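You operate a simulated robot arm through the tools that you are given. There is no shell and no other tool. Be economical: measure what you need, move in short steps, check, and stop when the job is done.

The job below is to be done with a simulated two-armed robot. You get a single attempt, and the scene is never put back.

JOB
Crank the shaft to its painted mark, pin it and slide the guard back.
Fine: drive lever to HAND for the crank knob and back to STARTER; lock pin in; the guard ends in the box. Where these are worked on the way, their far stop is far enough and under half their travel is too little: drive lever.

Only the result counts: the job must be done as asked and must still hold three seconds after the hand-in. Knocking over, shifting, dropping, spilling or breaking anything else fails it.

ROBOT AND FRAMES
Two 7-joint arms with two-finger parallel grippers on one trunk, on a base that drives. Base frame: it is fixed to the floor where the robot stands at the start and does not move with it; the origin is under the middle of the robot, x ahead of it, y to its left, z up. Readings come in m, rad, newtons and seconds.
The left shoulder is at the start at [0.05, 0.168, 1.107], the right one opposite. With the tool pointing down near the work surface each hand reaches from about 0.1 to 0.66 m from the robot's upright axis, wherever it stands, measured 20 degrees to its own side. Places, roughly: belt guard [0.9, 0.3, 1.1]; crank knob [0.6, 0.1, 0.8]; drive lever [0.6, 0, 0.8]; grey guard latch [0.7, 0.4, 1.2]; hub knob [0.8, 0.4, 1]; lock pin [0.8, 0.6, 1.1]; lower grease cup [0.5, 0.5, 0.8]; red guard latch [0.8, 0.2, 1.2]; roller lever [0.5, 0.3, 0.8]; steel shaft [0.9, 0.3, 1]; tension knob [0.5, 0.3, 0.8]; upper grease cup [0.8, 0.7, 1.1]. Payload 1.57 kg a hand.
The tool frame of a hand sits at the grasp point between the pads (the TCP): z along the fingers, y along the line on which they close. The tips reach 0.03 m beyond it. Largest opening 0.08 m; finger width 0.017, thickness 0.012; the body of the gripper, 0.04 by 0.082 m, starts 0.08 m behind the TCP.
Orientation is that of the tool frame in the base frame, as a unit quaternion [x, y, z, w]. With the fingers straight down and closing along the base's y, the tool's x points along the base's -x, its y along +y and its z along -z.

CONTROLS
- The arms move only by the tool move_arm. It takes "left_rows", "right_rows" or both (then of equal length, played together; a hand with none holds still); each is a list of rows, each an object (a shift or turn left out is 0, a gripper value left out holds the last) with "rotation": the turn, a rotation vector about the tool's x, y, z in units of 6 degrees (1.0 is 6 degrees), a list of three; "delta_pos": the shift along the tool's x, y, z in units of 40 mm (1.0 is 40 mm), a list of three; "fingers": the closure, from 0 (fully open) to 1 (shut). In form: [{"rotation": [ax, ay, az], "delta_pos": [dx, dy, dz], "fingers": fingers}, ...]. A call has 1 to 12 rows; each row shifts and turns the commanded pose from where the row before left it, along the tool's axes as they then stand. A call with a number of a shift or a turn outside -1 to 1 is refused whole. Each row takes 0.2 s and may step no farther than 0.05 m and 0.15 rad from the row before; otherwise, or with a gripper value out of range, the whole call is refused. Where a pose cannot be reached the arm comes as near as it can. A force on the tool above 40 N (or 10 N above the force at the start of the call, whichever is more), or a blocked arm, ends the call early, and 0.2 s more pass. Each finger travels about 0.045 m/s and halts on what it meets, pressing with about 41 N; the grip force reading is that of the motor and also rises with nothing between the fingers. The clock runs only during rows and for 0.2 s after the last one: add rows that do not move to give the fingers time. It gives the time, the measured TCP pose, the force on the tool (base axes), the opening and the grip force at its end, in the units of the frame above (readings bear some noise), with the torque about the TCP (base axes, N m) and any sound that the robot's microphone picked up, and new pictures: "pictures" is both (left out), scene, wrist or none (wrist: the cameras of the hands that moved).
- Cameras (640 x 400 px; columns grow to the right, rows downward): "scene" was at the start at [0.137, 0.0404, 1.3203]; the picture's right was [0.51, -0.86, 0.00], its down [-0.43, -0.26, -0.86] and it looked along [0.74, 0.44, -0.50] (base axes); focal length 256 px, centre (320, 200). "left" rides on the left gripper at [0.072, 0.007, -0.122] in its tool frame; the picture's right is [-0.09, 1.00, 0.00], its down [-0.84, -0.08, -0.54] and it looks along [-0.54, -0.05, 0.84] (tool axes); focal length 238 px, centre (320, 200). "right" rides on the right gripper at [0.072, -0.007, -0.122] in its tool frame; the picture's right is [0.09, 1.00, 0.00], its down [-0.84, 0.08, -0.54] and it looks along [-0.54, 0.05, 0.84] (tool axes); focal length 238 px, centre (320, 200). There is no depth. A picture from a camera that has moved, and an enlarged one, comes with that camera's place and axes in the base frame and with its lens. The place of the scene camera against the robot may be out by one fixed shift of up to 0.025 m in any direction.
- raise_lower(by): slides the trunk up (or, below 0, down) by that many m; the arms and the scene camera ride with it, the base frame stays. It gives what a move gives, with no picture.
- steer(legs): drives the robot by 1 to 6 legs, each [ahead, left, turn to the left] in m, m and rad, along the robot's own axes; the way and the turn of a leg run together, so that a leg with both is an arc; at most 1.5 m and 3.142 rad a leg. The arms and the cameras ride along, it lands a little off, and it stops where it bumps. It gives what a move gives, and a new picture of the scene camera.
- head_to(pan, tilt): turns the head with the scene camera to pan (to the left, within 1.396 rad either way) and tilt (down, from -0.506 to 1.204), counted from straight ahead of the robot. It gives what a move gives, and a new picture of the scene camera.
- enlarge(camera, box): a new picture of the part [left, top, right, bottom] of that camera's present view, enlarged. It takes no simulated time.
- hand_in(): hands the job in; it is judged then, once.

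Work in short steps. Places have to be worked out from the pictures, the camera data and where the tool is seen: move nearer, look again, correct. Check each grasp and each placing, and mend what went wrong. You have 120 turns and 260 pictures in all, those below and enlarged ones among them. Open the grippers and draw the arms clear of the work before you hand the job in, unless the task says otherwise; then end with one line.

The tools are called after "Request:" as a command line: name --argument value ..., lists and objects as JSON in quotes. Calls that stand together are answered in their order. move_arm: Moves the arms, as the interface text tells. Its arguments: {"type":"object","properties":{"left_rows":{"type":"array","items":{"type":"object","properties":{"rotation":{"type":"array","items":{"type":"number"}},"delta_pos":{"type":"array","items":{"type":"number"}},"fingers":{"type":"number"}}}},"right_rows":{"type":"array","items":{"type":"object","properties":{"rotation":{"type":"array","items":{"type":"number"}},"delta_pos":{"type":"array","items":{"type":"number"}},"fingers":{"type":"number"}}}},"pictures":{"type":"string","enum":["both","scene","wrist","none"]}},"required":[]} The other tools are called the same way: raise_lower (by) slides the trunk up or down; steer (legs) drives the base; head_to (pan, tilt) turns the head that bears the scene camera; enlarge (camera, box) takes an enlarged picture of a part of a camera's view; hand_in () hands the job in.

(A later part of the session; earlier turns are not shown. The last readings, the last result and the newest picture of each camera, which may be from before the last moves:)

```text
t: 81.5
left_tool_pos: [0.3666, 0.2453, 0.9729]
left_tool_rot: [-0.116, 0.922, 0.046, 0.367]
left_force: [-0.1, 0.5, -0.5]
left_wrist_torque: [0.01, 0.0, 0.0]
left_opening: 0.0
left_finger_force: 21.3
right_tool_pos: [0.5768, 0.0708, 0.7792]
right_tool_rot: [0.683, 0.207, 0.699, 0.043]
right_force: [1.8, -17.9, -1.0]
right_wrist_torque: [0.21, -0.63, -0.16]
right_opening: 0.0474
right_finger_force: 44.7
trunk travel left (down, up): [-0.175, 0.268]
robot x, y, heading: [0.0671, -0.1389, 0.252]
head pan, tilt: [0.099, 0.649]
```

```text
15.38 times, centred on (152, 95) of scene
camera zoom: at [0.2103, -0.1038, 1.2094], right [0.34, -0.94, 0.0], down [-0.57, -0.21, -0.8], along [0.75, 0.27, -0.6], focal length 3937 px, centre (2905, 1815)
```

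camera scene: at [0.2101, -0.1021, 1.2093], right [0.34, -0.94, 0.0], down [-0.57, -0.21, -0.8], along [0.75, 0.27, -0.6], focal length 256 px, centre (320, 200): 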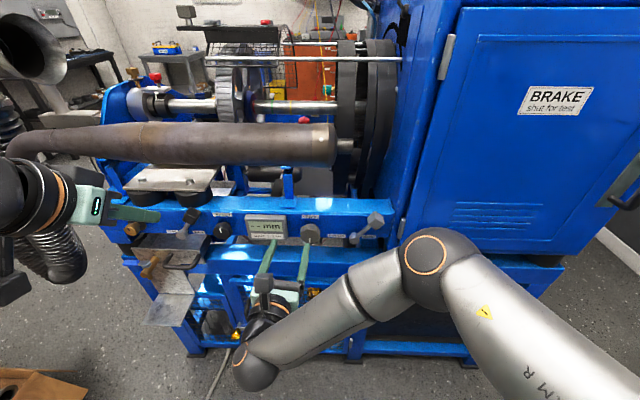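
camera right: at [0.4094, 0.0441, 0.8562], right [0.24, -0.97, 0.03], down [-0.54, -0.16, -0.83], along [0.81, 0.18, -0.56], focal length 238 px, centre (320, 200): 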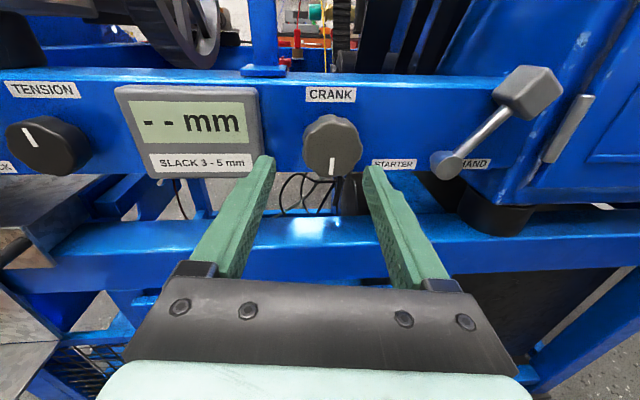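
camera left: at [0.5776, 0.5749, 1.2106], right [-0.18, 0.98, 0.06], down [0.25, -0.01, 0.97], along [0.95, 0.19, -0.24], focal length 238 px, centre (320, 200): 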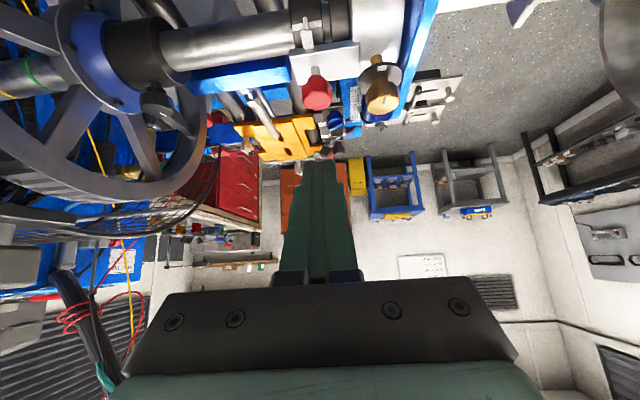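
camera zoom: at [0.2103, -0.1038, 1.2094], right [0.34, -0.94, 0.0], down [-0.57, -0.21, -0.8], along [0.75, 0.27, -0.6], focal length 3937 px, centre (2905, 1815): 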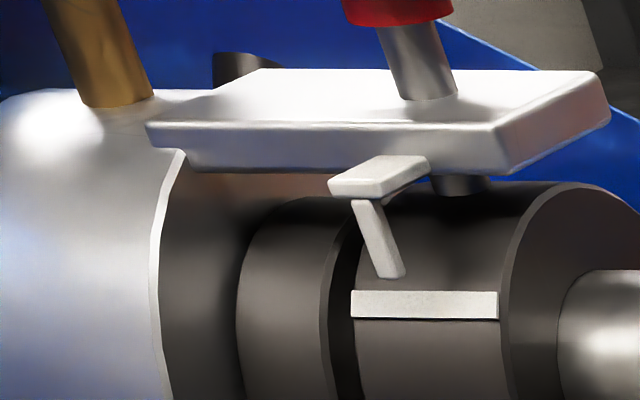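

By my geometry the stripe should appear ~24 px below the tip from this angle; it is at 27. To verify without parallax, raise the left hand so its camera looks at the pointer from ~42° above while the right holds the knob.

Request:
move_arm --left_rows '[{"delta_pos": [-0.92, 0, -0.28]}, {"delta_pos": [-0.92, 0, -0.28]}, {"delta_pos": [-0.92, 0, -0.28]}, {"delta_pos": [-0.92, 0, -0.28]}, {"delta_pos": [-0.92, 0, -0.28]}, {"delta_pos": [-0.92, 0, -0.28]}, {"delta_pos": [-0.92, 0, -0.28]}, {"delta_pos": [-0.92, 0, -0.28]}, {"delta_pos": [-0.92, 0, -0.28]}, {"delta_pos": [-0.92, 0, -0.28]}]' --pictures "wrist"

```text
t: 83.5
left_tool_pos: [0.528, 0.3029, 1.2324]
left_tool_rot: [-0.127, 0.929, 0.066, 0.342]
left_force: [-0.5, -1.4, -0.1]
left_wrist_torque: [-0.01, -0.02, 0.02]
left_opening: 0.0
left_finger_force: 21.3
left hand out of reach, approached as far as the arm can: row 9
right_tool_pos: [0.5768, 0.0705, 0.7817]
right_tool_rot: [0.683, 0.205, 0.7, 0.046]
right_force: [9.8, 6.0, -4.9]
right_wrist_torque: [-0.22, 0.47, 0.13]
right_opening: 0.0473
right_finger_force: 45.0
trunk travel left (down, up): [-0.175, 0.268]
robot x, y, heading: [0.0724, -0.1375, 0.254]
head pan, tilt: [0.099, 0.649]
stopped in row 9 (right hand): the force on the tool passed its limit at 49 N (the readings are from after the stop); the commanded pose is now the measured one
camera left: at [0.3976, 0.2709, 1.2784], right [-0.21, 0.97, 0.1], down [0.3, -0.03, 0.95], along [0.93, 0.23, -0.28], focal length 238 px, centre (320, 200)
```

left: 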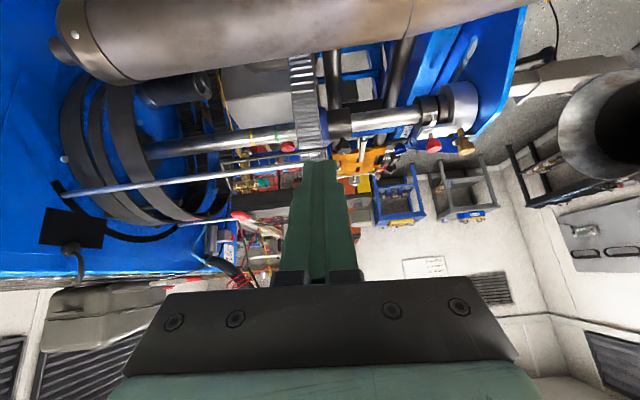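

Request:
enlarge --camera "left" --box '[400, 85, 464, 155]'

Request:
enlarge --camera "scene" --box '[136, 82, 168, 108]'

```text
5.71 times, centred on (432, 120) of left
camera zoom: at [0.3976, 0.2709, 1.2784], right [-0.21, 0.97, 0.1], down [0.3, -0.03, 0.95], along [0.93, 0.23, -0.28], focal length 1362 px, centre (-320, 657)
```

zoom: 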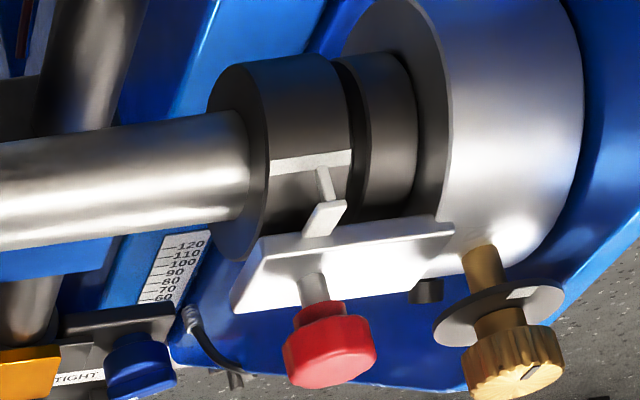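

```text
15.38 times, centred on (152, 95) of scene
camera zoom: at [0.2116, -0.1015, 1.2089], right [0.34, -0.94, 0.0], down [-0.57, -0.21, -0.8], along [0.75, 0.27, -0.61], focal length 3937 px, centre (2905, 1815)
```

zoom: 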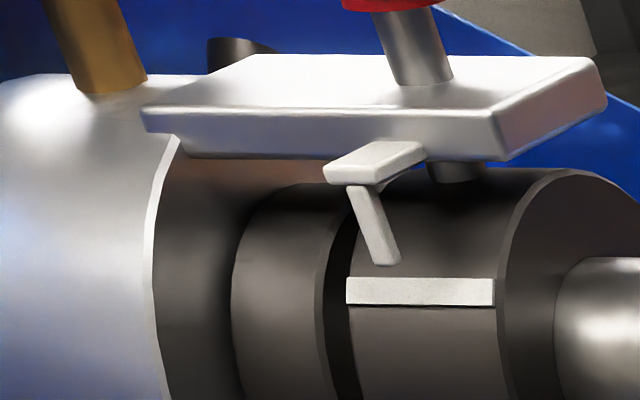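

Both views agree with proper alignment. Release the knob, retreat, re-level the roll and close the fingers.

Request:
move_arm --right_rows '[{"fingers": 0.25}, {}, {"delta_pos": [0, 0, -0.8]}, {"delta_pos": [0, 0, -0.8]}, {"rotation": [0, 0, 1]}, {"rotation": [0, 0, 1]}, {"rotation": [0, 0, 1]}, {"rotation": [0, 0, 1]}, {"fingers": 1}]' --pictures "none"

Request:
steer --legs '[[0, -0.06, 0]]'

```text
t: 85.5
left_tool_pos: [0.5261, 0.3009, 1.2358]
left_tool_rot: [-0.126, 0.928, 0.066, 0.344]
left_force: [0.6, -0.1, 0.1]
left_wrist_torque: [0.02, 0.0, -0.02]
left_opening: 0.0002
left_finger_force: 21.4
right_tool_pos: [0.5136, 0.0563, 0.7828]
right_tool_rot: [0.709, 0.059, 0.695, -0.102]
right_force: [0.6, 0.7, -0.5]
right_wrist_torque: [-0.02, -0.04, 0.01]
right_opening: 0.0259
right_finger_force: 0.2
trunk travel left (down, up): [-0.175, 0.268]
robot x, y, heading: [0.0672, -0.1314, 0.25]
head pan, tilt: [0.099, 0.649]
```

```text
t: 86.7
left_tool_pos: [0.5425, 0.2423, 1.2345]
left_tool_rot: [-0.125, 0.928, 0.065, 0.345]
left_force: [0.2, 0.5, 0.3]
left_wrist_torque: [0.01, 0.04, 0.01]
left_opening: 0.0
left_finger_force: 22.0
right_tool_pos: [0.5287, -0.0031, 0.7821]
right_tool_rot: [0.709, 0.058, 0.695, -0.101]
right_force: [-0.1, -0.4, 0.2]
right_wrist_torque: [0.02, -0.01, 0.0]
right_opening: 0.0
right_finger_force: 21.8
trunk travel left (down, up): [-0.175, 0.268]
robot x, y, heading: [0.0838, -0.1983, 0.249]
head pan, tilt: [0.099, 0.649]
camera scene: at [0.2252, -0.1613, 1.2093], right [0.34, -0.94, 0.0], down [-0.57, -0.21, -0.8], along [0.75, 0.27, -0.6], focal length 256 px, centre (320, 200)
```

scene: 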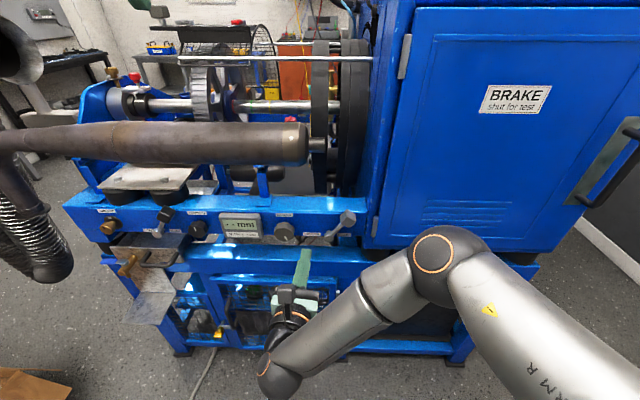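

Move right below/right of the lever block, then forward, then push left to STARTER.

Request:
move_arm --right_rows '[{"delta_pos": [0.1, 0.8, 0]}, {"delta_pos": [0.1, 0.8, 0]}, {"delta_pos": [0, 0.75, 0]}, {"delta_pos": [0, 0, 0.6]}, {"delta_pos": [0, 0, 0.6]}, {"delta_pos": [0, 0, 0.35]}]' --pictures "wrist"

```text
t: 88.1
left_tool_pos: [0.5416, 0.2429, 1.234]
left_tool_rot: [-0.126, 0.928, 0.065, 0.345]
left_force: [0.4, 0.6, -0.5]
left_wrist_torque: [-0.01, 0.0, 0.01]
left_opening: 0.0001
left_finger_force: 21.0
right_tool_pos: [0.6091, -0.0798, 0.7845]
right_tool_rot: [0.711, 0.056, 0.694, -0.099]
right_force: [-0.1, -0.1, 0.3]
right_wrist_torque: [-0.02, 0.02, -0.02]
right_opening: 0.0
right_finger_force: 21.3
right hand out of reach, approached as far as the arm can: row 6
trunk travel left (down, up): [-0.175, 0.268]
robot x, y, heading: [0.0863, -0.1942, 0.249]
head pan, tilt: [0.099, 0.649]
camera right: at [0.4916, -0.1019, 0.8576], right [0.22, -0.98, 0.03], down [-0.54, -0.15, -0.83], along [0.81, 0.17, -0.56], focal length 238 px, centre (320, 200)
```

right: 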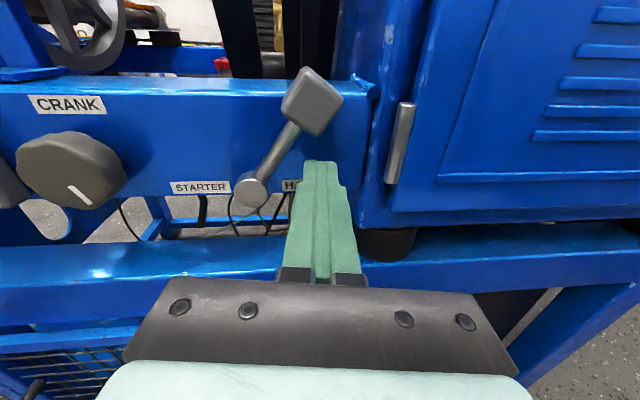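

Same situation as before; push left, slightly raising, to the stop.

Request:
move_arm --right_rows '[{"delta_pos": [0.1, -0.3, 0.05]}, {"delta_pos": [0.1, -0.3, 0]}, {"delta_pos": [0, -0.3, 0]}, {"delta_pos": [0, -0.3, 0]}, {"delta_pos": [0, -0.2, 0]}]' --pictures "wrist"

```text
t: 89.3
left_tool_pos: [0.5407, 0.2401, 1.2355]
left_tool_rot: [-0.126, 0.928, 0.067, 0.345]
left_force: [-0.5, 1.1, 0.6]
left_wrist_torque: [0.02, 0.01, 0.03]
left_opening: 0.0
left_finger_force: 21.3
right_tool_pos: [0.6, -0.0314, 0.797]
right_tool_rot: [0.709, 0.055, 0.696, -0.097]
right_force: [-5.3, -23.0, -0.3]
right_wrist_torque: [-0.18, 0.01, -0.45]
right_opening: 0.0
right_finger_force: 21.2
trunk travel left (down, up): [-0.175, 0.268]
robot x, y, heading: [0.086, -0.1982, 0.249]
head pan, tilt: [0.099, 0.649]
camera right: at [0.4819, -0.0526, 0.8701], right [0.21, -0.98, 0.03], down [-0.53, -0.14, -0.83], along [0.82, 0.16, -0.55], focal length 238 px, centre (320, 200)
```

right: 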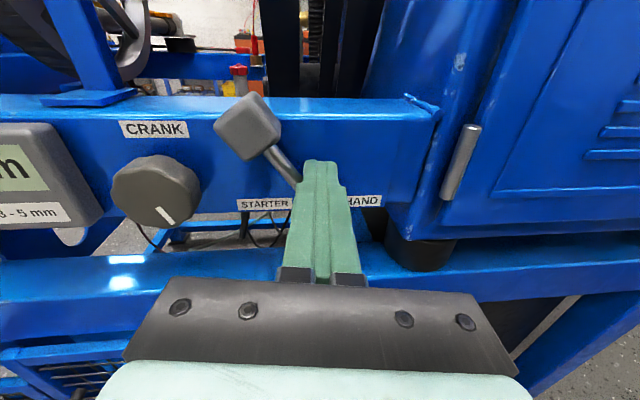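

At the STARTER stop. Withdraw the right hand, raise it, raise the trunk and drive back to the pin position.

Request:
move_arm --right_rows '[{"delta_pos": [0, 0.4, 0]}, {"delta_pos": [0, 0, -0.8]}, {"delta_pos": [0, 0, -1]}, {"delta_pos": [0, 0, -0.8]}, {"delta_pos": [1, 0, 0]}, {"delta_pos": [1, 0, 0]}, {"delta_pos": [1, 0, 0]}, {"delta_pos": [1, 0, 0]}, {"delta_pos": [1, 0, 0]}, {"delta_pos": [1, 0, 0]}]' --pictures "none"

Request:
raise_lower --by 0.2

Request:
steer --legs '[[0, 0.32, 0], [0.157, 0, 0]]'

```text
t: 91.5
left_tool_pos: [0.5417, 0.2433, 1.2341]
left_tool_rot: [-0.127, 0.928, 0.066, 0.345]
left_force: [0.1, 0.8, 0.0]
left_wrist_torque: [0.0, 0.02, 0.05]
left_opening: 0.0
left_finger_force: 21.5
right_tool_pos: [0.5075, -0.0762, 1.0395]
right_tool_rot: [0.709, 0.058, 0.696, -0.1]
right_force: [-0.3, -0.2, -0.3]
right_wrist_torque: [-0.01, -0.01, 0.01]
right_opening: 0.0
right_finger_force: 21.4
trunk travel left (down, up): [-0.175, 0.268]
robot x, y, heading: [0.0869, -0.194, 0.246]
head pan, tilt: [0.099, 0.649]
```

```text
t: 93.6
left_tool_pos: [0.5415, 0.2431, 1.4336]
left_tool_rot: [-0.126, 0.928, 0.065, 0.344]
left_force: [0.2, -0.3, -0.6]
left_wrist_torque: [0.02, 0.01, 0.0]
left_opening: 0.0001
left_finger_force: 21.1
right_tool_pos: [0.5077, -0.0776, 1.2383]
right_tool_rot: [0.709, 0.058, 0.695, -0.101]
right_force: [-0.5, 0.6, -0.3]
right_wrist_torque: [0.0, 0.01, -0.01]
right_opening: 0.0
right_finger_force: 20.5
trunk travel left (down, up): [-0.375, 0.068]
robot x, y, heading: [0.0868, -0.1969, 0.253]
head pan, tilt: [0.099, 0.649]
```

```text
t: 98.0
left_tool_pos: [0.6173, 0.5905, 1.4335]
left_tool_rot: [-0.124, 0.928, 0.064, 0.344]
left_force: [0.3, 0.4, 0.4]
left_wrist_torque: [-0.02, 0.02, -0.03]
left_opening: 0.0
left_finger_force: 21.7
right_tool_pos: [0.5829, 0.272, 1.2392]
right_tool_rot: [0.71, 0.057, 0.695, -0.101]
right_force: [-0.3, 0.1, 0.1]
right_wrist_torque: [-0.01, 0.0, -0.03]
right_opening: 0.0
right_finger_force: 21.6
trunk travel left (down, up): [-0.375, 0.068]
robot x, y, heading: [0.1582, 0.1547, 0.241]
head pan, tilt: [0.099, 0.649]
camera scene: at [0.299, 0.1887, 1.4092], right [0.34, -0.94, 0.0], down [-0.57, -0.21, -0.8], along [0.75, 0.27, -0.61], focal length 256 px, centre (320, 200)
```

scene: 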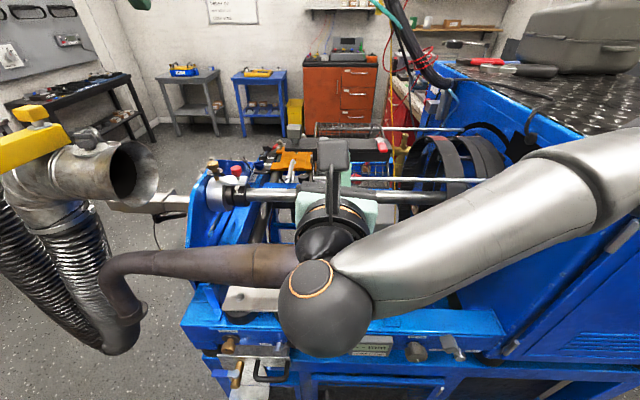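

Bring the left fingertips to about 3.5 cm above the pin cap.

Request:
move_arm --left_rows '[{"delta_pos": [0.28, -0.092, 0.9]}, {"delta_pos": [0.28, -0.092, 0.9]}, {"delta_pos": [0.28, -0.092, 0.9]}, {"delta_pos": [0.28, -0.092, 0.9]}, {"delta_pos": [0.28, -0.092, 0.9]}, {"delta_pos": [0.28, -0.092, 0.9]}, {"delta_pos": [0.28, -0.092, 0.9]}, {"delta_pos": [0.28, -0.092, 0.9]}, {"delta_pos": [0.28, -0.092, 0.9]}]' --pictures "wrist"

Request:
enlarge --camera "left" --box '[270, 20, 370, 180]'

```text
t: 100.0
left_tool_pos: [0.755, 0.609, 1.1223]
left_tool_rot: [-0.125, 0.928, 0.066, 0.344]
left_force: [0.5, 0.2, 0.0]
left_wrist_torque: [-0.02, -0.03, 0.0]
left_opening: 0.0
left_finger_force: 20.8
right_tool_pos: [0.581, 0.273, 1.2384]
right_tool_rot: [0.709, 0.057, 0.695, -0.101]
right_force: [-1.0, 0.2, 0.6]
right_wrist_torque: [-0.03, -0.02, 0.0]
right_opening: 0.0
right_finger_force: 21.3
trunk travel left (down, up): [-0.375, 0.068]
robot x, y, heading: [0.1558, 0.1539, 0.248]
head pan, tilt: [0.099, 0.649]
camera left: at [0.6242, 0.5762, 1.1682], right [-0.21, 0.97, 0.1], down [0.3, -0.03, 0.95], along [0.93, 0.23, -0.28], focal length 238 px, centre (320, 200)
```

left: 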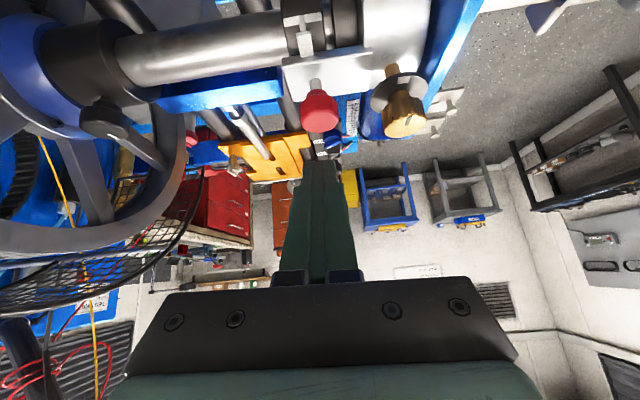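

```text
2.50 times, centred on (320, 100) of left
camera zoom: at [0.6242, 0.5762, 1.1682], right [-0.21, 0.97, 0.1], down [0.3, -0.03, 0.95], along [0.93, 0.23, -0.28], focal length 596 px, centre (320, 450)
```

zoom: 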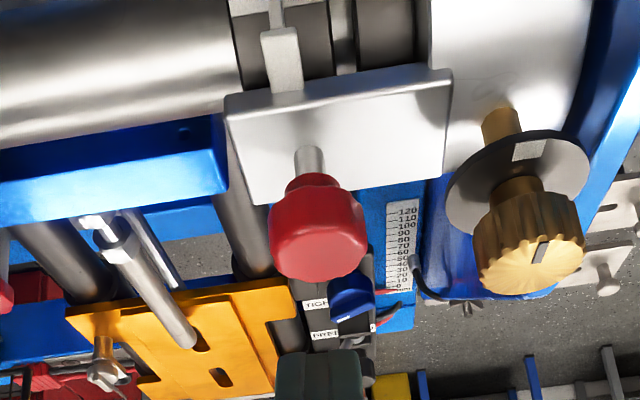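

Press straight down.

Request:
move_arm --left_rows '[{"delta_pos": [0.24, 0, 0.3]}, {"delta_pos": [0.13, 0, 0.15]}, {"delta_pos": [0.13, 0, 0.15]}, {"delta_pos": [0.13, 0, 0.15]}, {"delta_pos": [0.13, 0, 0.15]}, {"delta_pos": [0.1, 0, 0.12]}]' --pictures "wrist"

```text
t: 101.5
left_tool_pos: [0.7522, 0.6096, 1.0765]
left_tool_rot: [-0.124, 0.925, 0.065, 0.352]
left_force: [2.2, 1.4, 19.8]
left_wrist_torque: [0.09, -0.33, 0.15]
left_opening: 0.0002
left_finger_force: 21.0
right_tool_pos: [0.5796, 0.2703, 1.2402]
right_tool_rot: [0.709, 0.055, 0.696, -0.1]
right_force: [0.3, 0.7, -0.1]
right_wrist_torque: [-0.01, -0.02, -0.02]
right_opening: 0.0
right_finger_force: 21.1
trunk travel left (down, up): [-0.375, 0.068]
robot x, y, heading: [0.1588, 0.156, 0.247]
head pan, tilt: [0.099, 0.649]
camera left: at [0.6221, 0.5771, 1.1208], right [-0.21, 0.97, 0.09], down [0.28, -0.03, 0.96], along [0.94, 0.23, -0.27], focal length 238 px, centre (320, 200)
```

left: 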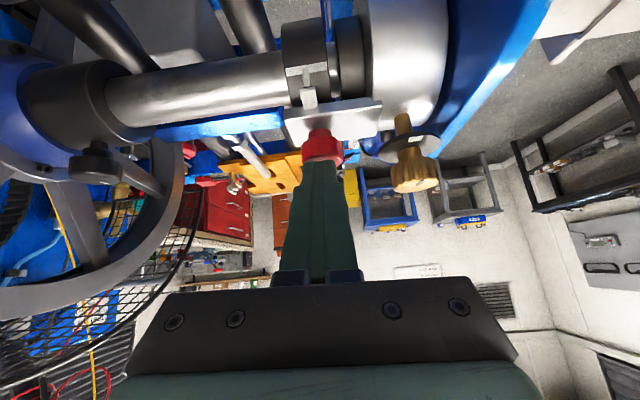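

The pin went down (stem nearly gone). Press further to be sure it is fully in.

Request:
move_arm --left_rows '[{"delta_pos": [0.1, 0, 0.12]}, {"delta_pos": [0.1, 0, 0.12]}, {"delta_pos": [0.1, 0, 0.12]}, {"delta_pos": [0.1, 0, 0.12]}]' --pictures "none"

Request:
enlarge --camera "left" --box '[260, 60, 380, 180]'

```text
t: 102.1
left_tool_pos: [0.7543, 0.6107, 1.0775]
left_tool_rot: [-0.124, 0.921, 0.062, 0.364]
left_force: [-4.2, -1.9, 10.4]
left_wrist_torque: [-0.01, -0.03, -0.03]
left_opening: 0.0
left_finger_force: 21.0
left hand out of reach, approached as far as the arm can: row 2
right_tool_pos: [0.5804, 0.271, 1.2395]
right_tool_rot: [0.709, 0.057, 0.696, -0.101]
right_force: [1.1, 0.5, 0.8]
right_wrist_torque: [0.0, 0.0, 0.01]
right_opening: 0.0
right_finger_force: 21.2
trunk travel left (down, up): [-0.375, 0.068]
robot x, y, heading: [0.1594, 0.156, 0.241]
head pan, tilt: [0.099, 0.649]
stopped in row 3 (left hand): the force on the tool passed its limit at 42 N (the readings are from after the stop); the commanded pose is now the measured one
```

```text
3.33 times, centred on (320, 120) of left
camera zoom: at [0.6229, 0.5784, 1.1177], right [-0.21, 0.97, 0.09], down [0.26, -0.03, 0.97], along [0.94, 0.22, -0.24], focal length 794 px, centre (320, 467)
```

zoom: 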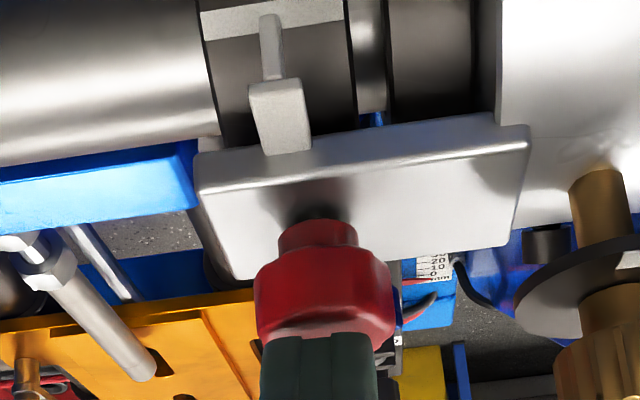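

The pin is fully seated (collar on the bracket). Lift the left hand away and look at the guard with the right wrist camera.

Request:
move_arm --left_rows '[{"delta_pos": [-0.4, 0, -0.45]}, {"delta_pos": [-0.4, 0, -0.8]}, {"delta_pos": [-0.2, 0, -0.95]}, {"delta_pos": [0.3, 0, -0.9]}, {"delta_pos": [0.6, 0, -0.75]}, {"delta_pos": [0.7, 0, -0.63]}, {"delta_pos": [0.7, 0, -0.63]}, {"delta_pos": [0.7, 0, -0.63]}]' --pictures "none"

Request:
enlarge --camera "right" --box '[0, 0, 640, 400]'

Request:
enlarge --camera "scene" --box '[190, 150, 270, 210]'

```text
t: 103.9
left_tool_pos: [0.5493, 0.5478, 1.1887]
left_tool_rot: [-0.125, 0.922, 0.064, 0.36]
left_force: [0.0, -0.1, 0.0]
left_wrist_torque: [0.0, -0.02, 0.0]
left_opening: 0.0
left_finger_force: 21.5
right_tool_pos: [0.5814, 0.272, 1.2388]
right_tool_rot: [0.709, 0.057, 0.696, -0.1]
right_force: [0.4, -0.6, -0.8]
right_wrist_torque: [-0.02, 0.02, -0.01]
right_opening: 0.0
right_finger_force: 21.4
trunk travel left (down, up): [-0.375, 0.068]
robot x, y, heading: [0.1582, 0.1538, 0.252]
head pan, tilt: [0.099, 0.649]
```

```text
1.00 times, centred on (320, 200) of right (not enlarged: the box is as wide or as high as the picture)
camera zoom: at [0.4624, 0.2491, 1.3119], right [0.22, -0.97, 0.03], down [-0.53, -0.15, -0.83], along [0.82, 0.17, -0.55], focal length 238 px, centre (320, 200)
```

zoom: 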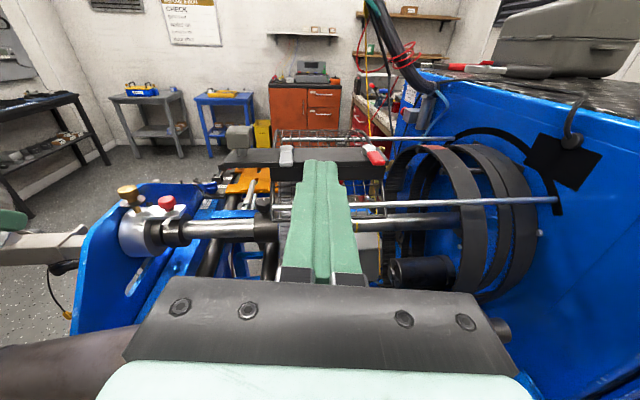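

```text
6.67 times, centred on (230, 180) of scene
camera zoom: at [0.2974, 0.1886, 1.4094], right [0.34, -0.94, 0.0], down [-0.57, -0.2, -0.8], along [0.75, 0.27, -0.6], focal length 1706 px, centre (920, 333)
```

zoom: 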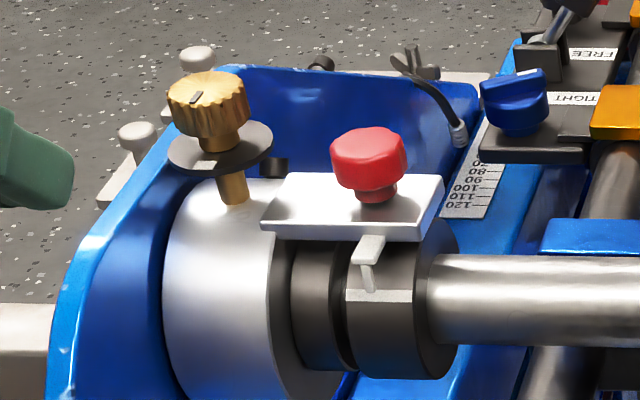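

Pin seated and stripe aligned. Move the right hand left to triangulate the guard's grey knob and get to its left side.

Request:
move_arm --right_rows '[{"delta_pos": [0, -1, 0]}, {"delta_pos": [0, -1, 0]}, {"delta_pos": [0, -1, 0]}, {"delta_pos": [0, -0.8, 0]}]' --pictures "wrist"

Request:
enlarge --camera "right" --box '[280, 80, 560, 240]'

```text
t: 104.9
left_tool_pos: [0.5501, 0.5496, 1.1875]
left_tool_rot: [-0.124, 0.923, 0.063, 0.36]
left_force: [-0.3, 0.3, -0.2]
left_wrist_torque: [0.01, -0.01, 0.04]
left_opening: 0.0
left_finger_force: 21.7
right_tool_pos: [0.5489, 0.4215, 1.2477]
right_tool_rot: [0.709, 0.057, 0.695, -0.1]
right_force: [0.4, 0.6, 0.6]
right_wrist_torque: [0.0, -0.01, 0.02]
right_opening: 0.0001
right_finger_force: 21.0
trunk travel left (down, up): [-0.375, 0.068]
robot x, y, heading: [0.1601, 0.1548, 0.247]
head pan, tilt: [0.099, 0.649]
camera right: at [0.4306, 0.3984, 1.3211], right [0.22, -0.97, 0.03], down [-0.53, -0.15, -0.83], along [0.82, 0.17, -0.55], focal length 238 px, centre (320, 200)
```

right: 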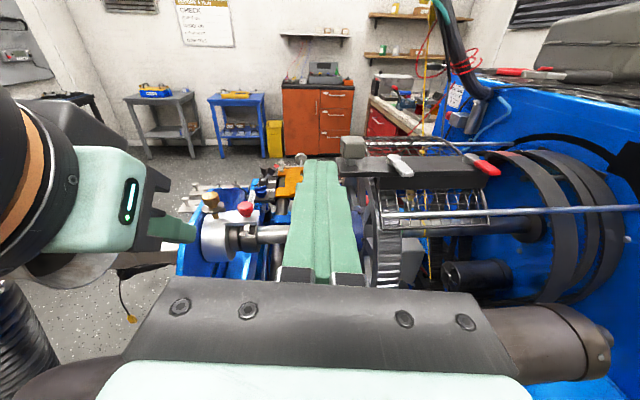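

```text
2.29 times, centred on (420, 160) of right
camera zoom: at [0.4306, 0.3984, 1.3211], right [0.22, -0.97, 0.03], down [-0.53, -0.15, -0.83], along [0.82, 0.17, -0.55], focal length 545 px, centre (91, 291)
```

zoom: 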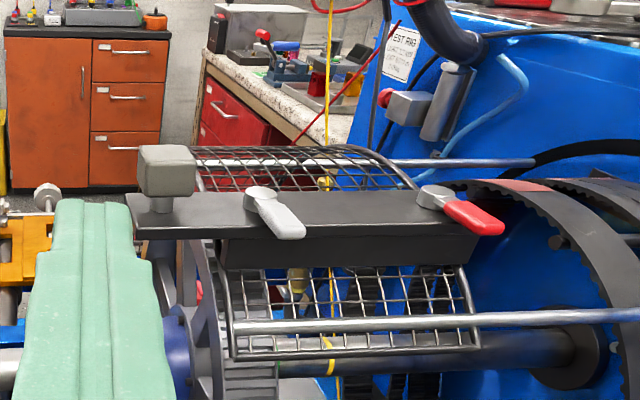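

Knob is at ≈(0.744, 0.42, 1.203). Bring the closed right fingers to its left side at knob height.

Request:
move_arm --right_rows '[{"delta_pos": [-0.6, 0, 0.5]}, {"delta_pos": [-0.6, 0, 0.6]}, {"delta_pos": [0, 0, 0.9]}, {"delta_pos": [0, 0, 0.9]}, {"delta_pos": [0, 0, 0.8]}, {"delta_pos": [0, 0, 0.7]}]' --pictures "wrist"

```text
t: 106.3
left_tool_pos: [0.5506, 0.5483, 1.1883]
left_tool_rot: [-0.124, 0.923, 0.063, 0.358]
left_force: [0.6, 0.0, -0.7]
left_wrist_torque: [-0.03, -0.02, 0.02]
left_opening: 0.0
left_finger_force: 21.3
right_tool_pos: [0.7204, 0.4634, 1.1986]
right_tool_rot: [0.709, 0.057, 0.695, -0.1]
right_force: [0.9, 0.3, 0.6]
right_wrist_torque: [0.01, 0.02, -0.01]
right_opening: 0.0
right_finger_force: 21.5
trunk travel left (down, up): [-0.375, 0.068]
robot x, y, heading: [0.159, 0.1563, 0.245]
head pan, tilt: [0.099, 0.649]
camera right: at [0.6017, 0.44, 1.2724], right [0.22, -0.97, 0.03], down [-0.53, -0.15, -0.83], along [0.82, 0.17, -0.55], focal length 238 px, centre (320, 200)
```

right: 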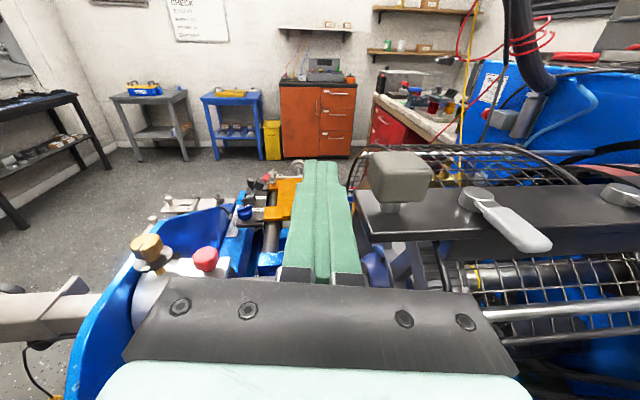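

Finger is left of the knob. Push right in small steps and see whether the guard slides.

Request:
move_arm --right_rows '[{"delta_pos": [0, 0.4, 0]}, {"delta_pos": [0, 0.4, 0]}, {"delta_pos": [0, 0.4, 0]}, {"delta_pos": [0, 0.4, 0]}]' --pictures "wrist"

```text
t: 107.3
left_tool_pos: [0.5499, 0.5477, 1.1888]
left_tool_rot: [-0.124, 0.923, 0.064, 0.36]
left_force: [0.4, 0.2, -0.2]
left_wrist_torque: [0.0, -0.03, -0.01]
left_opening: 0.0
left_finger_force: 21.6
right_tool_pos: [0.7344, 0.3988, 1.1939]
right_tool_rot: [0.71, 0.055, 0.695, -0.099]
right_force: [-0.2, 0.7, 1.1]
right_wrist_torque: [0.02, -0.02, 0.01]
right_opening: 0.0
right_finger_force: 21.4
trunk travel left (down, up): [-0.375, 0.068]
robot x, y, heading: [0.1585, 0.1573, 0.252]
head pan, tilt: [0.099, 0.649]
camera right: at [0.6157, 0.3759, 1.2666], right [0.22, -0.98, 0.03], down [-0.53, -0.14, -0.83], along [0.82, 0.17, -0.55], focal length 238 px, centre (320, 200)
```

right: 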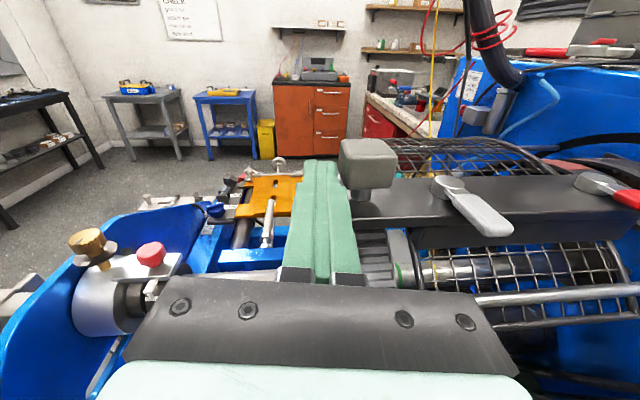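

The guard slides freely. Continue pushing, raising the finger a few mm.

Request:
move_arm --right_rows '[{"delta_pos": [0.15, 0.5, 0]}, {"delta_pos": [0, 0.5, 0]}, {"delta_pos": [0, 0.5, 0]}, {"delta_pos": [0, 0.5, 0]}, {"delta_pos": [0, 0.5, 0]}, {"delta_pos": [0, 0.5, 0]}]' --pictures "both"

```text
t: 108.7
left_tool_pos: [0.5512, 0.5475, 1.1883]
left_tool_rot: [-0.124, 0.923, 0.063, 0.36]
left_force: [-0.4, -0.5, -0.4]
left_wrist_torque: [-0.02, -0.02, 0.02]
left_opening: 0.0002
left_finger_force: 21.4
right_tool_pos: [0.7602, 0.2801, 1.1927]
right_tool_rot: [0.71, 0.056, 0.695, -0.099]
right_force: [0.1, 0.0, 0.6]
right_wrist_torque: [0.0, 0.0, 0.0]
right_opening: 0.0
right_finger_force: 21.4
trunk travel left (down, up): [-0.375, 0.068]
robot x, y, heading: [0.1618, 0.159, 0.249]
head pan, tilt: [0.099, 0.649]
camera scene: at [0.2983, 0.1877, 1.4093], right [0.34, -0.94, 0.0], down [-0.57, -0.2, -0.8], along [0.75, 0.27, -0.6], focal length 256 px, centre (320, 200)
camera right: at [0.6424, 0.2572, 1.2657], right [0.22, -0.98, 0.03], down [-0.53, -0.14, -0.83], along [0.82, 0.17, -0.55], focal length 238 px, centre (320, 200)
```

scene: 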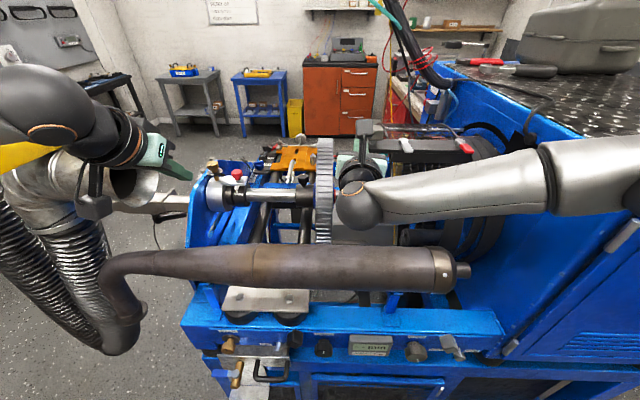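
right: 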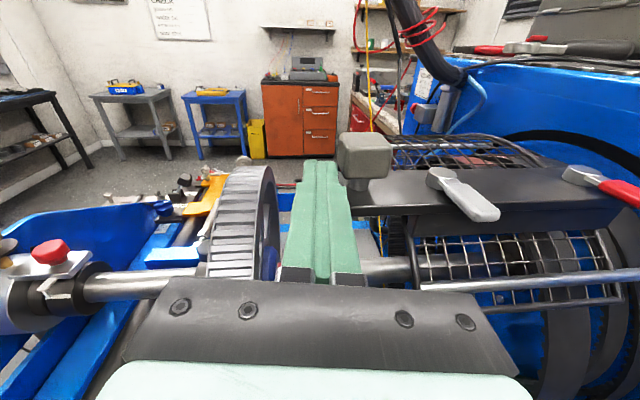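

Still free. Continue another 12 cm.

Request:
move_arm --right_rows '[{"delta_pos": [0.1, 0.5, 0]}, {"delta_pos": [0, 0.5, 0]}, {"delta_pos": [0, 0.5, 0]}, {"delta_pos": [0, 0.5, 0]}, {"delta_pos": [0, 0.5, 0]}, {"delta_pos": [0, 0.5, 0]}]' --pictures "both"

```text
t: 110.1
left_tool_pos: [0.5498, 0.548, 1.188]
left_tool_rot: [-0.125, 0.923, 0.064, 0.36]
left_force: [-0.4, 0.4, -0.6]
left_wrist_torque: [0.02, -0.04, 0.01]
left_opening: 0.0
left_finger_force: 21.5
right_tool_pos: [0.7845, 0.1702, 1.193]
right_tool_rot: [0.712, 0.054, 0.694, -0.098]
right_force: [0.1, 0.3, 0.4]
right_wrist_torque: [0.01, -0.04, -0.01]
right_opening: 0.0
right_finger_force: 21.3
right hand out of reach, approached as far as the arm can: row 6
trunk travel left (down, up): [-0.375, 0.068]
robot x, y, heading: [0.1566, 0.1529, 0.248]
head pan, tilt: [0.099, 0.649]
camera scene: at [0.2983, 0.188, 1.4093], right [0.34, -0.94, 0.0], down [-0.57, -0.2, -0.8], along [0.75, 0.27, -0.6], focal length 256 px, centre (320, 200)
camera right: at [0.6665, 0.1485, 1.2667], right [0.21, -0.98, 0.03], down [-0.54, -0.14, -0.83], along [0.81, 0.16, -0.56], focal length 238 px, centre (320, 200)
```

scene: 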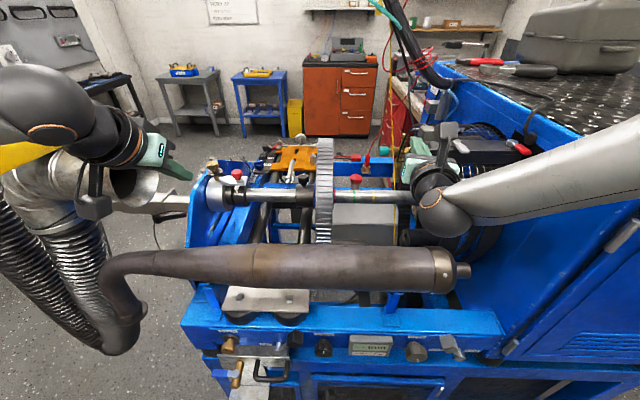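
right: 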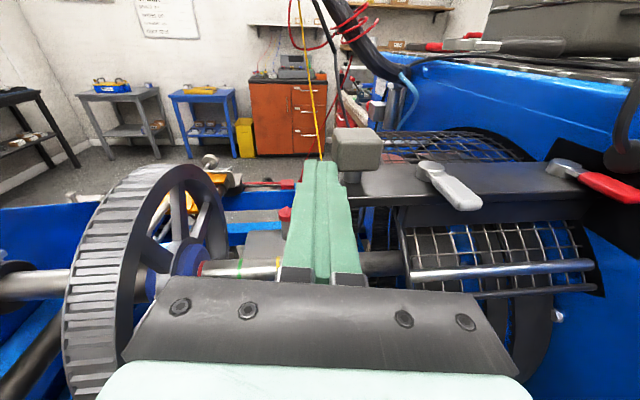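

The arm is at its right limit. Back the finger off left, shift the robot 18 cm right, then resume pushing.

Request:
move_arm --right_rows '[{"delta_pos": [0.1, -1, 0]}, {"delta_pos": [0, -1, 0]}, {"delta_pos": [0, -1, 0]}, {"delta_pos": [0, -1, 0]}, {"delta_pos": [0, -1, 0]}]' --pictures "none"

Request:
steer --legs '[[0, -0.18, 0]]'

Request:
enlarge --camera "right" --box '[0, 0, 640, 400]'

```text
t: 111.3
left_tool_pos: [0.55, 0.5489, 1.1877]
left_tool_rot: [-0.125, 0.923, 0.063, 0.359]
left_force: [0.1, 0.8, 0.6]
left_wrist_torque: [-0.01, 0.0, -0.04]
left_opening: 0.0001
left_finger_force: 21.4
right_tool_pos: [0.742, 0.3646, 1.2098]
right_tool_rot: [0.709, 0.057, 0.696, -0.098]
right_force: [0.1, 0.3, 0.1]
right_wrist_torque: [0.04, 0.01, -0.01]
right_opening: 0.0001
right_finger_force: 21.5
trunk travel left (down, up): [-0.375, 0.068]
robot x, y, heading: [0.1596, 0.157, 0.246]
head pan, tilt: [0.099, 0.649]
```

```text
t: 113.5
left_tool_pos: [0.5951, 0.3736, 1.1885]
left_tool_rot: [-0.126, 0.923, 0.064, 0.359]
left_force: [0.5, 0.0, 0.2]
left_wrist_torque: [0.0, -0.02, 0.0]
left_opening: 0.0002
left_finger_force: 21.0
right_tool_pos: [0.7852, 0.1879, 1.2101]
right_tool_rot: [0.709, 0.057, 0.695, -0.101]
right_force: [-0.5, 0.7, 0.2]
right_wrist_torque: [0.01, 0.01, 0.0]
right_opening: 0.0
right_finger_force: 22.0
trunk travel left (down, up): [-0.375, 0.068]
robot x, y, heading: [0.203, -0.0232, 0.245]
head pan, tilt: [0.099, 0.649]
camera scene: at [0.3424, 0.0129, 1.4093], right [0.34, -0.94, 0.0], down [-0.57, -0.2, -0.8], along [0.75, 0.27, -0.6], focal length 256 px, centre (320, 200)
```

scene: 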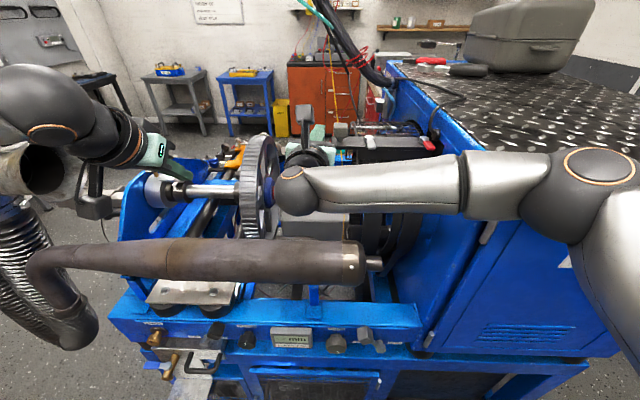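

```text
1.00 times, centred on (320, 200) of right (not enlarged: the box is as wide or as high as the picture)
camera zoom: at [0.6678, 0.1651, 1.2824], right [0.22, -0.97, 0.03], down [-0.53, -0.15, -0.83], along [0.82, 0.17, -0.55], focal length 238 px, centre (320, 200)
```

zoom: 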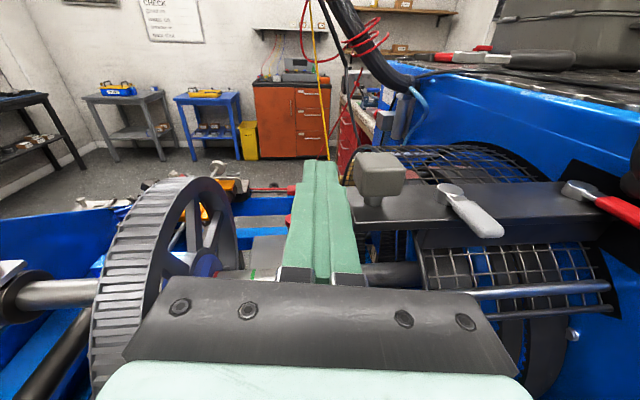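

Request:
enlarge --camera "right" --box '[430, 120, 640, 350]'

```text
1.74 times, centred on (535, 235) of right
camera zoom: at [0.6678, 0.1651, 1.2824], right [0.22, -0.97, 0.03], down [-0.53, -0.15, -0.83], along [0.82, 0.17, -0.55], focal length 414 px, centre (-54, 139)
```

zoom: 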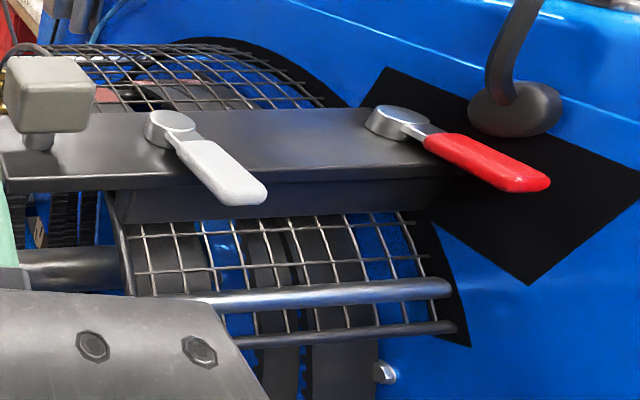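

The slot leaves room for the latches. Continue pushing.

Request:
move_arm --right_rows '[{"delta_pos": [-0.2, 0.5, 0]}, {"delta_pos": [0, 0.5, 0]}, {"delta_pos": [0, 0.5, 0]}, {"delta_pos": [0, 0.5, 0]}, {"delta_pos": [0, 0.5, 0]}, {"delta_pos": [0, 0.5, 0]}]' --pictures "wrist"

```text
t: 114.9
left_tool_pos: [0.5949, 0.3718, 1.1877]
left_tool_rot: [-0.124, 0.923, 0.064, 0.36]
left_force: [0.3, -0.7, 0.8]
left_wrist_torque: [0.04, 0.0, -0.01]
left_opening: 0.0
left_finger_force: 21.0
right_tool_pos: [0.8123, 0.0691, 1.1923]
right_tool_rot: [0.71, 0.056, 0.695, -0.1]
right_force: [0.2, -0.9, 0.4]
right_wrist_torque: [-0.01, 0.0, 0.01]
right_opening: 0.0
right_finger_force: 21.6
trunk travel left (down, up): [-0.375, 0.068]
robot x, y, heading: [0.2013, -0.0173, 0.241]
head pan, tilt: [0.099, 0.649]
camera right: at [0.6939, 0.047, 1.2651], right [0.22, -0.98, 0.03], down [-0.53, -0.14, -0.83], along [0.82, 0.17, -0.55], focal length 238 px, centre (320, 200)
```

right: 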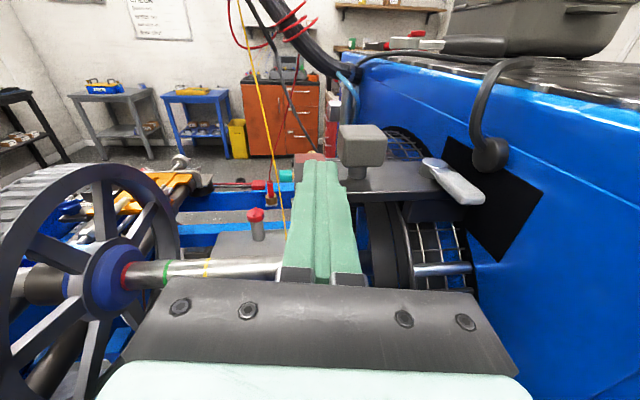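

Red latch is inside the box now. Continue; the force limit will catch the end stop.

Request:
move_arm --right_rows '[{"delta_pos": [0.1, 0.4, 0]}, {"delta_pos": [0, 0.4, 0]}, {"delta_pos": [0, 0.4, 0]}, {"delta_pos": [0, 0.4, 0]}, {"delta_pos": [0, 0.4, 0]}]' --pictures "wrist"

```text
t: 116.1
left_tool_pos: [0.5954, 0.3727, 1.1885]
left_tool_rot: [-0.125, 0.922, 0.064, 0.361]
left_force: [0.4, 0.0, 1.2]
left_wrist_torque: [-0.02, -0.03, 0.0]
left_opening: 0.0
left_finger_force: 21.5
right_tool_pos: [0.8298, -0.0031, 1.1955]
right_tool_rot: [0.711, 0.055, 0.695, -0.098]
right_force: [-0.3, 0.4, 0.4]
right_wrist_torque: [0.0, 0.0, 0.0]
right_opening: 0.0002
right_finger_force: 20.9
right hand out of reach, approached as far as the arm can: row 5
trunk travel left (down, up): [-0.375, 0.068]
robot x, y, heading: [0.2041, -0.0216, 0.249]
head pan, tilt: [0.099, 0.649]
camera right: at [0.71, -0.026, 1.268], right [0.22, -0.98, 0.03], down [-0.54, -0.14, -0.83], along [0.82, 0.16, -0.56], focal length 238 px, centre (320, 200)
```

right: 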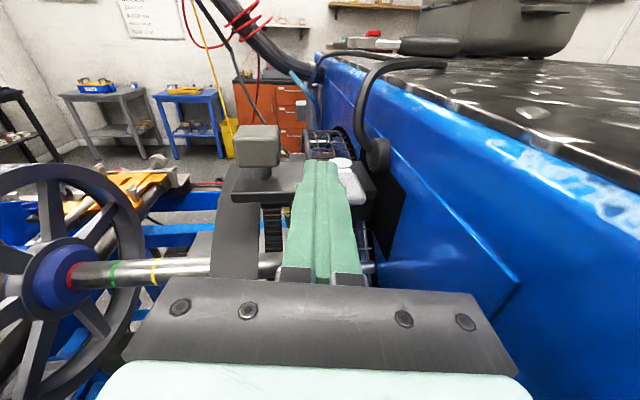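

The finger slipped past in front of the knob (slide direction is ~18°, a bit deeper than my path). Retract, move left of the knob, shift the robot, and look again.

Request:
move_arm --right_rows '[{"delta_pos": [0.1, 0, -1]}, {"delta_pos": [0, 0, -1]}, {"delta_pos": [0, -1, -0.2]}, {"delta_pos": [0, -1, 0]}, {"delta_pos": [0, -1, 0]}, {"delta_pos": [0, -1, 0]}, {"delta_pos": [0, -1, 0]}]' --pictures "wrist"

```text
t: 117.7
left_tool_pos: [0.594, 0.3734, 1.1879]
left_tool_rot: [-0.126, 0.923, 0.063, 0.358]
left_force: [0.6, -0.6, 0.8]
left_wrist_torque: [-0.02, 0.01, 0.01]
left_opening: 0.0
left_finger_force: 21.3
right_tool_pos: [0.7004, 0.1724, 1.2143]
right_tool_rot: [0.709, 0.057, 0.695, -0.099]
right_force: [0.2, 0.7, 0.2]
right_wrist_torque: [-0.01, 0.01, -0.02]
right_opening: 0.0
right_finger_force: 20.9
trunk travel left (down, up): [-0.375, 0.068]
robot x, y, heading: [0.1984, -0.0217, 0.239]
head pan, tilt: [0.099, 0.649]
camera right: at [0.5827, 0.1505, 1.2864], right [0.22, -0.98, 0.03], down [-0.53, -0.15, -0.83], along [0.82, 0.17, -0.55], focal length 238 px, centre (320, 200)
```

right: 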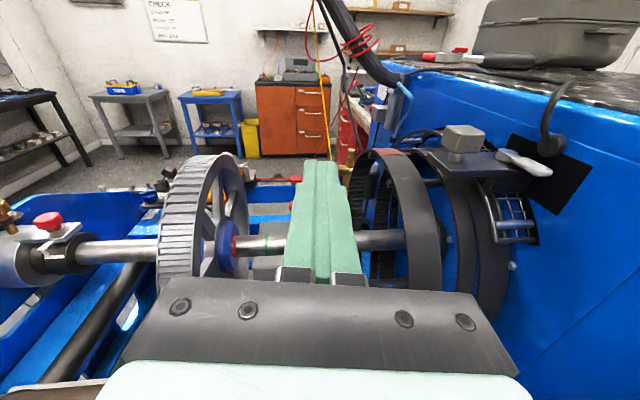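

About 5–6 cm left to go. Shift robot ahead 4 cm and right 10 cm.

Request:
steer --legs '[[0.04, -0.1, 0]]'

Request:
enlarge --camera "right" --box '[0, 0, 640, 400]'

```text
t: 119.2
left_tool_pos: [0.6588, 0.2849, 1.1878]
left_tool_rot: [-0.125, 0.923, 0.064, 0.359]
left_force: [0.8, 0.1, -0.1]
left_wrist_torque: [0.0, 0.0, 0.02]
left_opening: 0.0
left_finger_force: 21.5
right_tool_pos: [0.7644, 0.0847, 1.2136]
right_tool_rot: [0.709, 0.056, 0.696, -0.1]
right_force: [0.2, -0.1, 0.0]
right_wrist_torque: [0.01, -0.02, 0.01]
right_opening: 0.0001
right_finger_force: 21.4
trunk travel left (down, up): [-0.375, 0.068]
robot x, y, heading: [0.2625, -0.1068, 0.252]
head pan, tilt: [0.099, 0.649]
camera scene: at [0.4061, -0.0744, 1.4093], right [0.34, -0.94, 0.0], down [-0.57, -0.2, -0.8], along [0.75, 0.27, -0.6], focal length 256 px, centre (320, 200)
```

scene: 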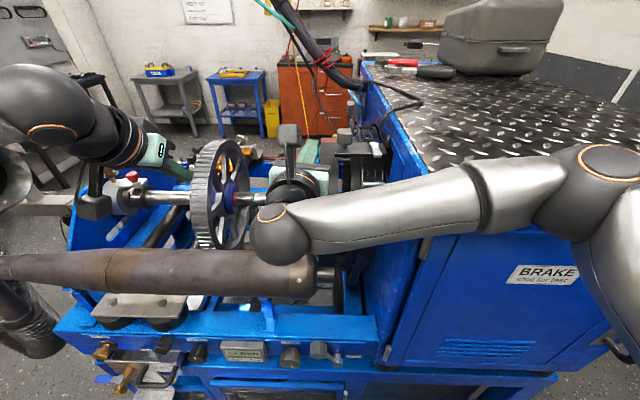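

```text
1.00 times, centred on (320, 200) of right (not enlarged: the box is as wide or as high as the picture)
camera zoom: at [0.6467, 0.0615, 1.2863], right [0.22, -0.97, 0.03], down [-0.53, -0.15, -0.83], along [0.82, 0.17, -0.55], focal length 238 px, centre (320, 200)
```

zoom: 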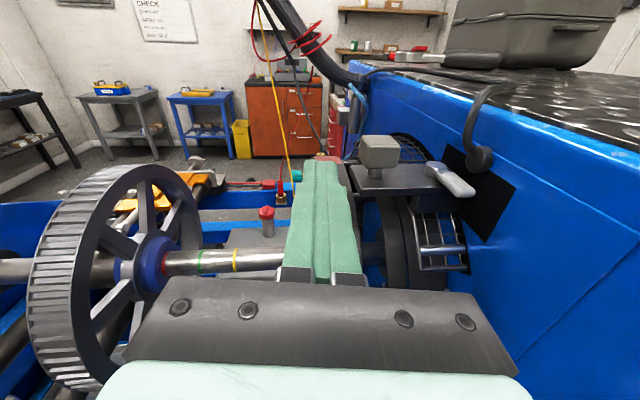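

Move forward beside the knob (deeper this time) and push along the true slide direction.

Request:
move_arm --right_rows '[{"delta_pos": [-0.3, 0, 0.7]}, {"delta_pos": [0, 0, 0.7]}, {"delta_pos": [0, 0, 0.75]}, {"delta_pos": [0, 0.4, 0.04]}, {"delta_pos": [0, 0.4, 0.04]}, {"delta_pos": [0, 0.4, 0.04]}]' --pictures "wrist"

```text
t: 120.8
left_tool_pos: [0.6466, 0.291, 1.1909]
left_tool_rot: [-0.127, 0.921, 0.062, 0.363]
left_force: [-0.4, 0.2, 0.7]
left_wrist_torque: [-0.03, -0.03, -0.01]
left_opening: 0.0001
left_finger_force: 21.4
right_tool_pos: [0.8351, 0.083, 1.2061]
right_tool_rot: [0.702, 0.076, 0.698, -0.115]
right_force: [0.2, -0.4, -0.2]
right_wrist_torque: [-0.01, -0.05, 0.02]
right_opening: 0.0002
right_finger_force: 20.6
trunk travel left (down, up): [-0.375, 0.068]
robot x, y, heading: [0.2672, -0.1047, 0.247]
head pan, tilt: [0.099, 0.649]
stopped in row 6 (right hand): the arm was blocked; the commanded pose is now the measured one
camera right: at [0.7178, 0.0543, 1.2772], right [0.27, -0.96, 0.04], down [-0.51, -0.18, -0.84], along [0.82, 0.21, -0.54], focal length 238 px, centre (320, 200)
```

right: 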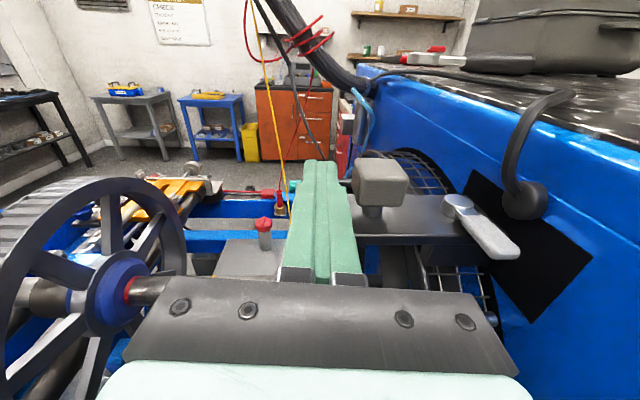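

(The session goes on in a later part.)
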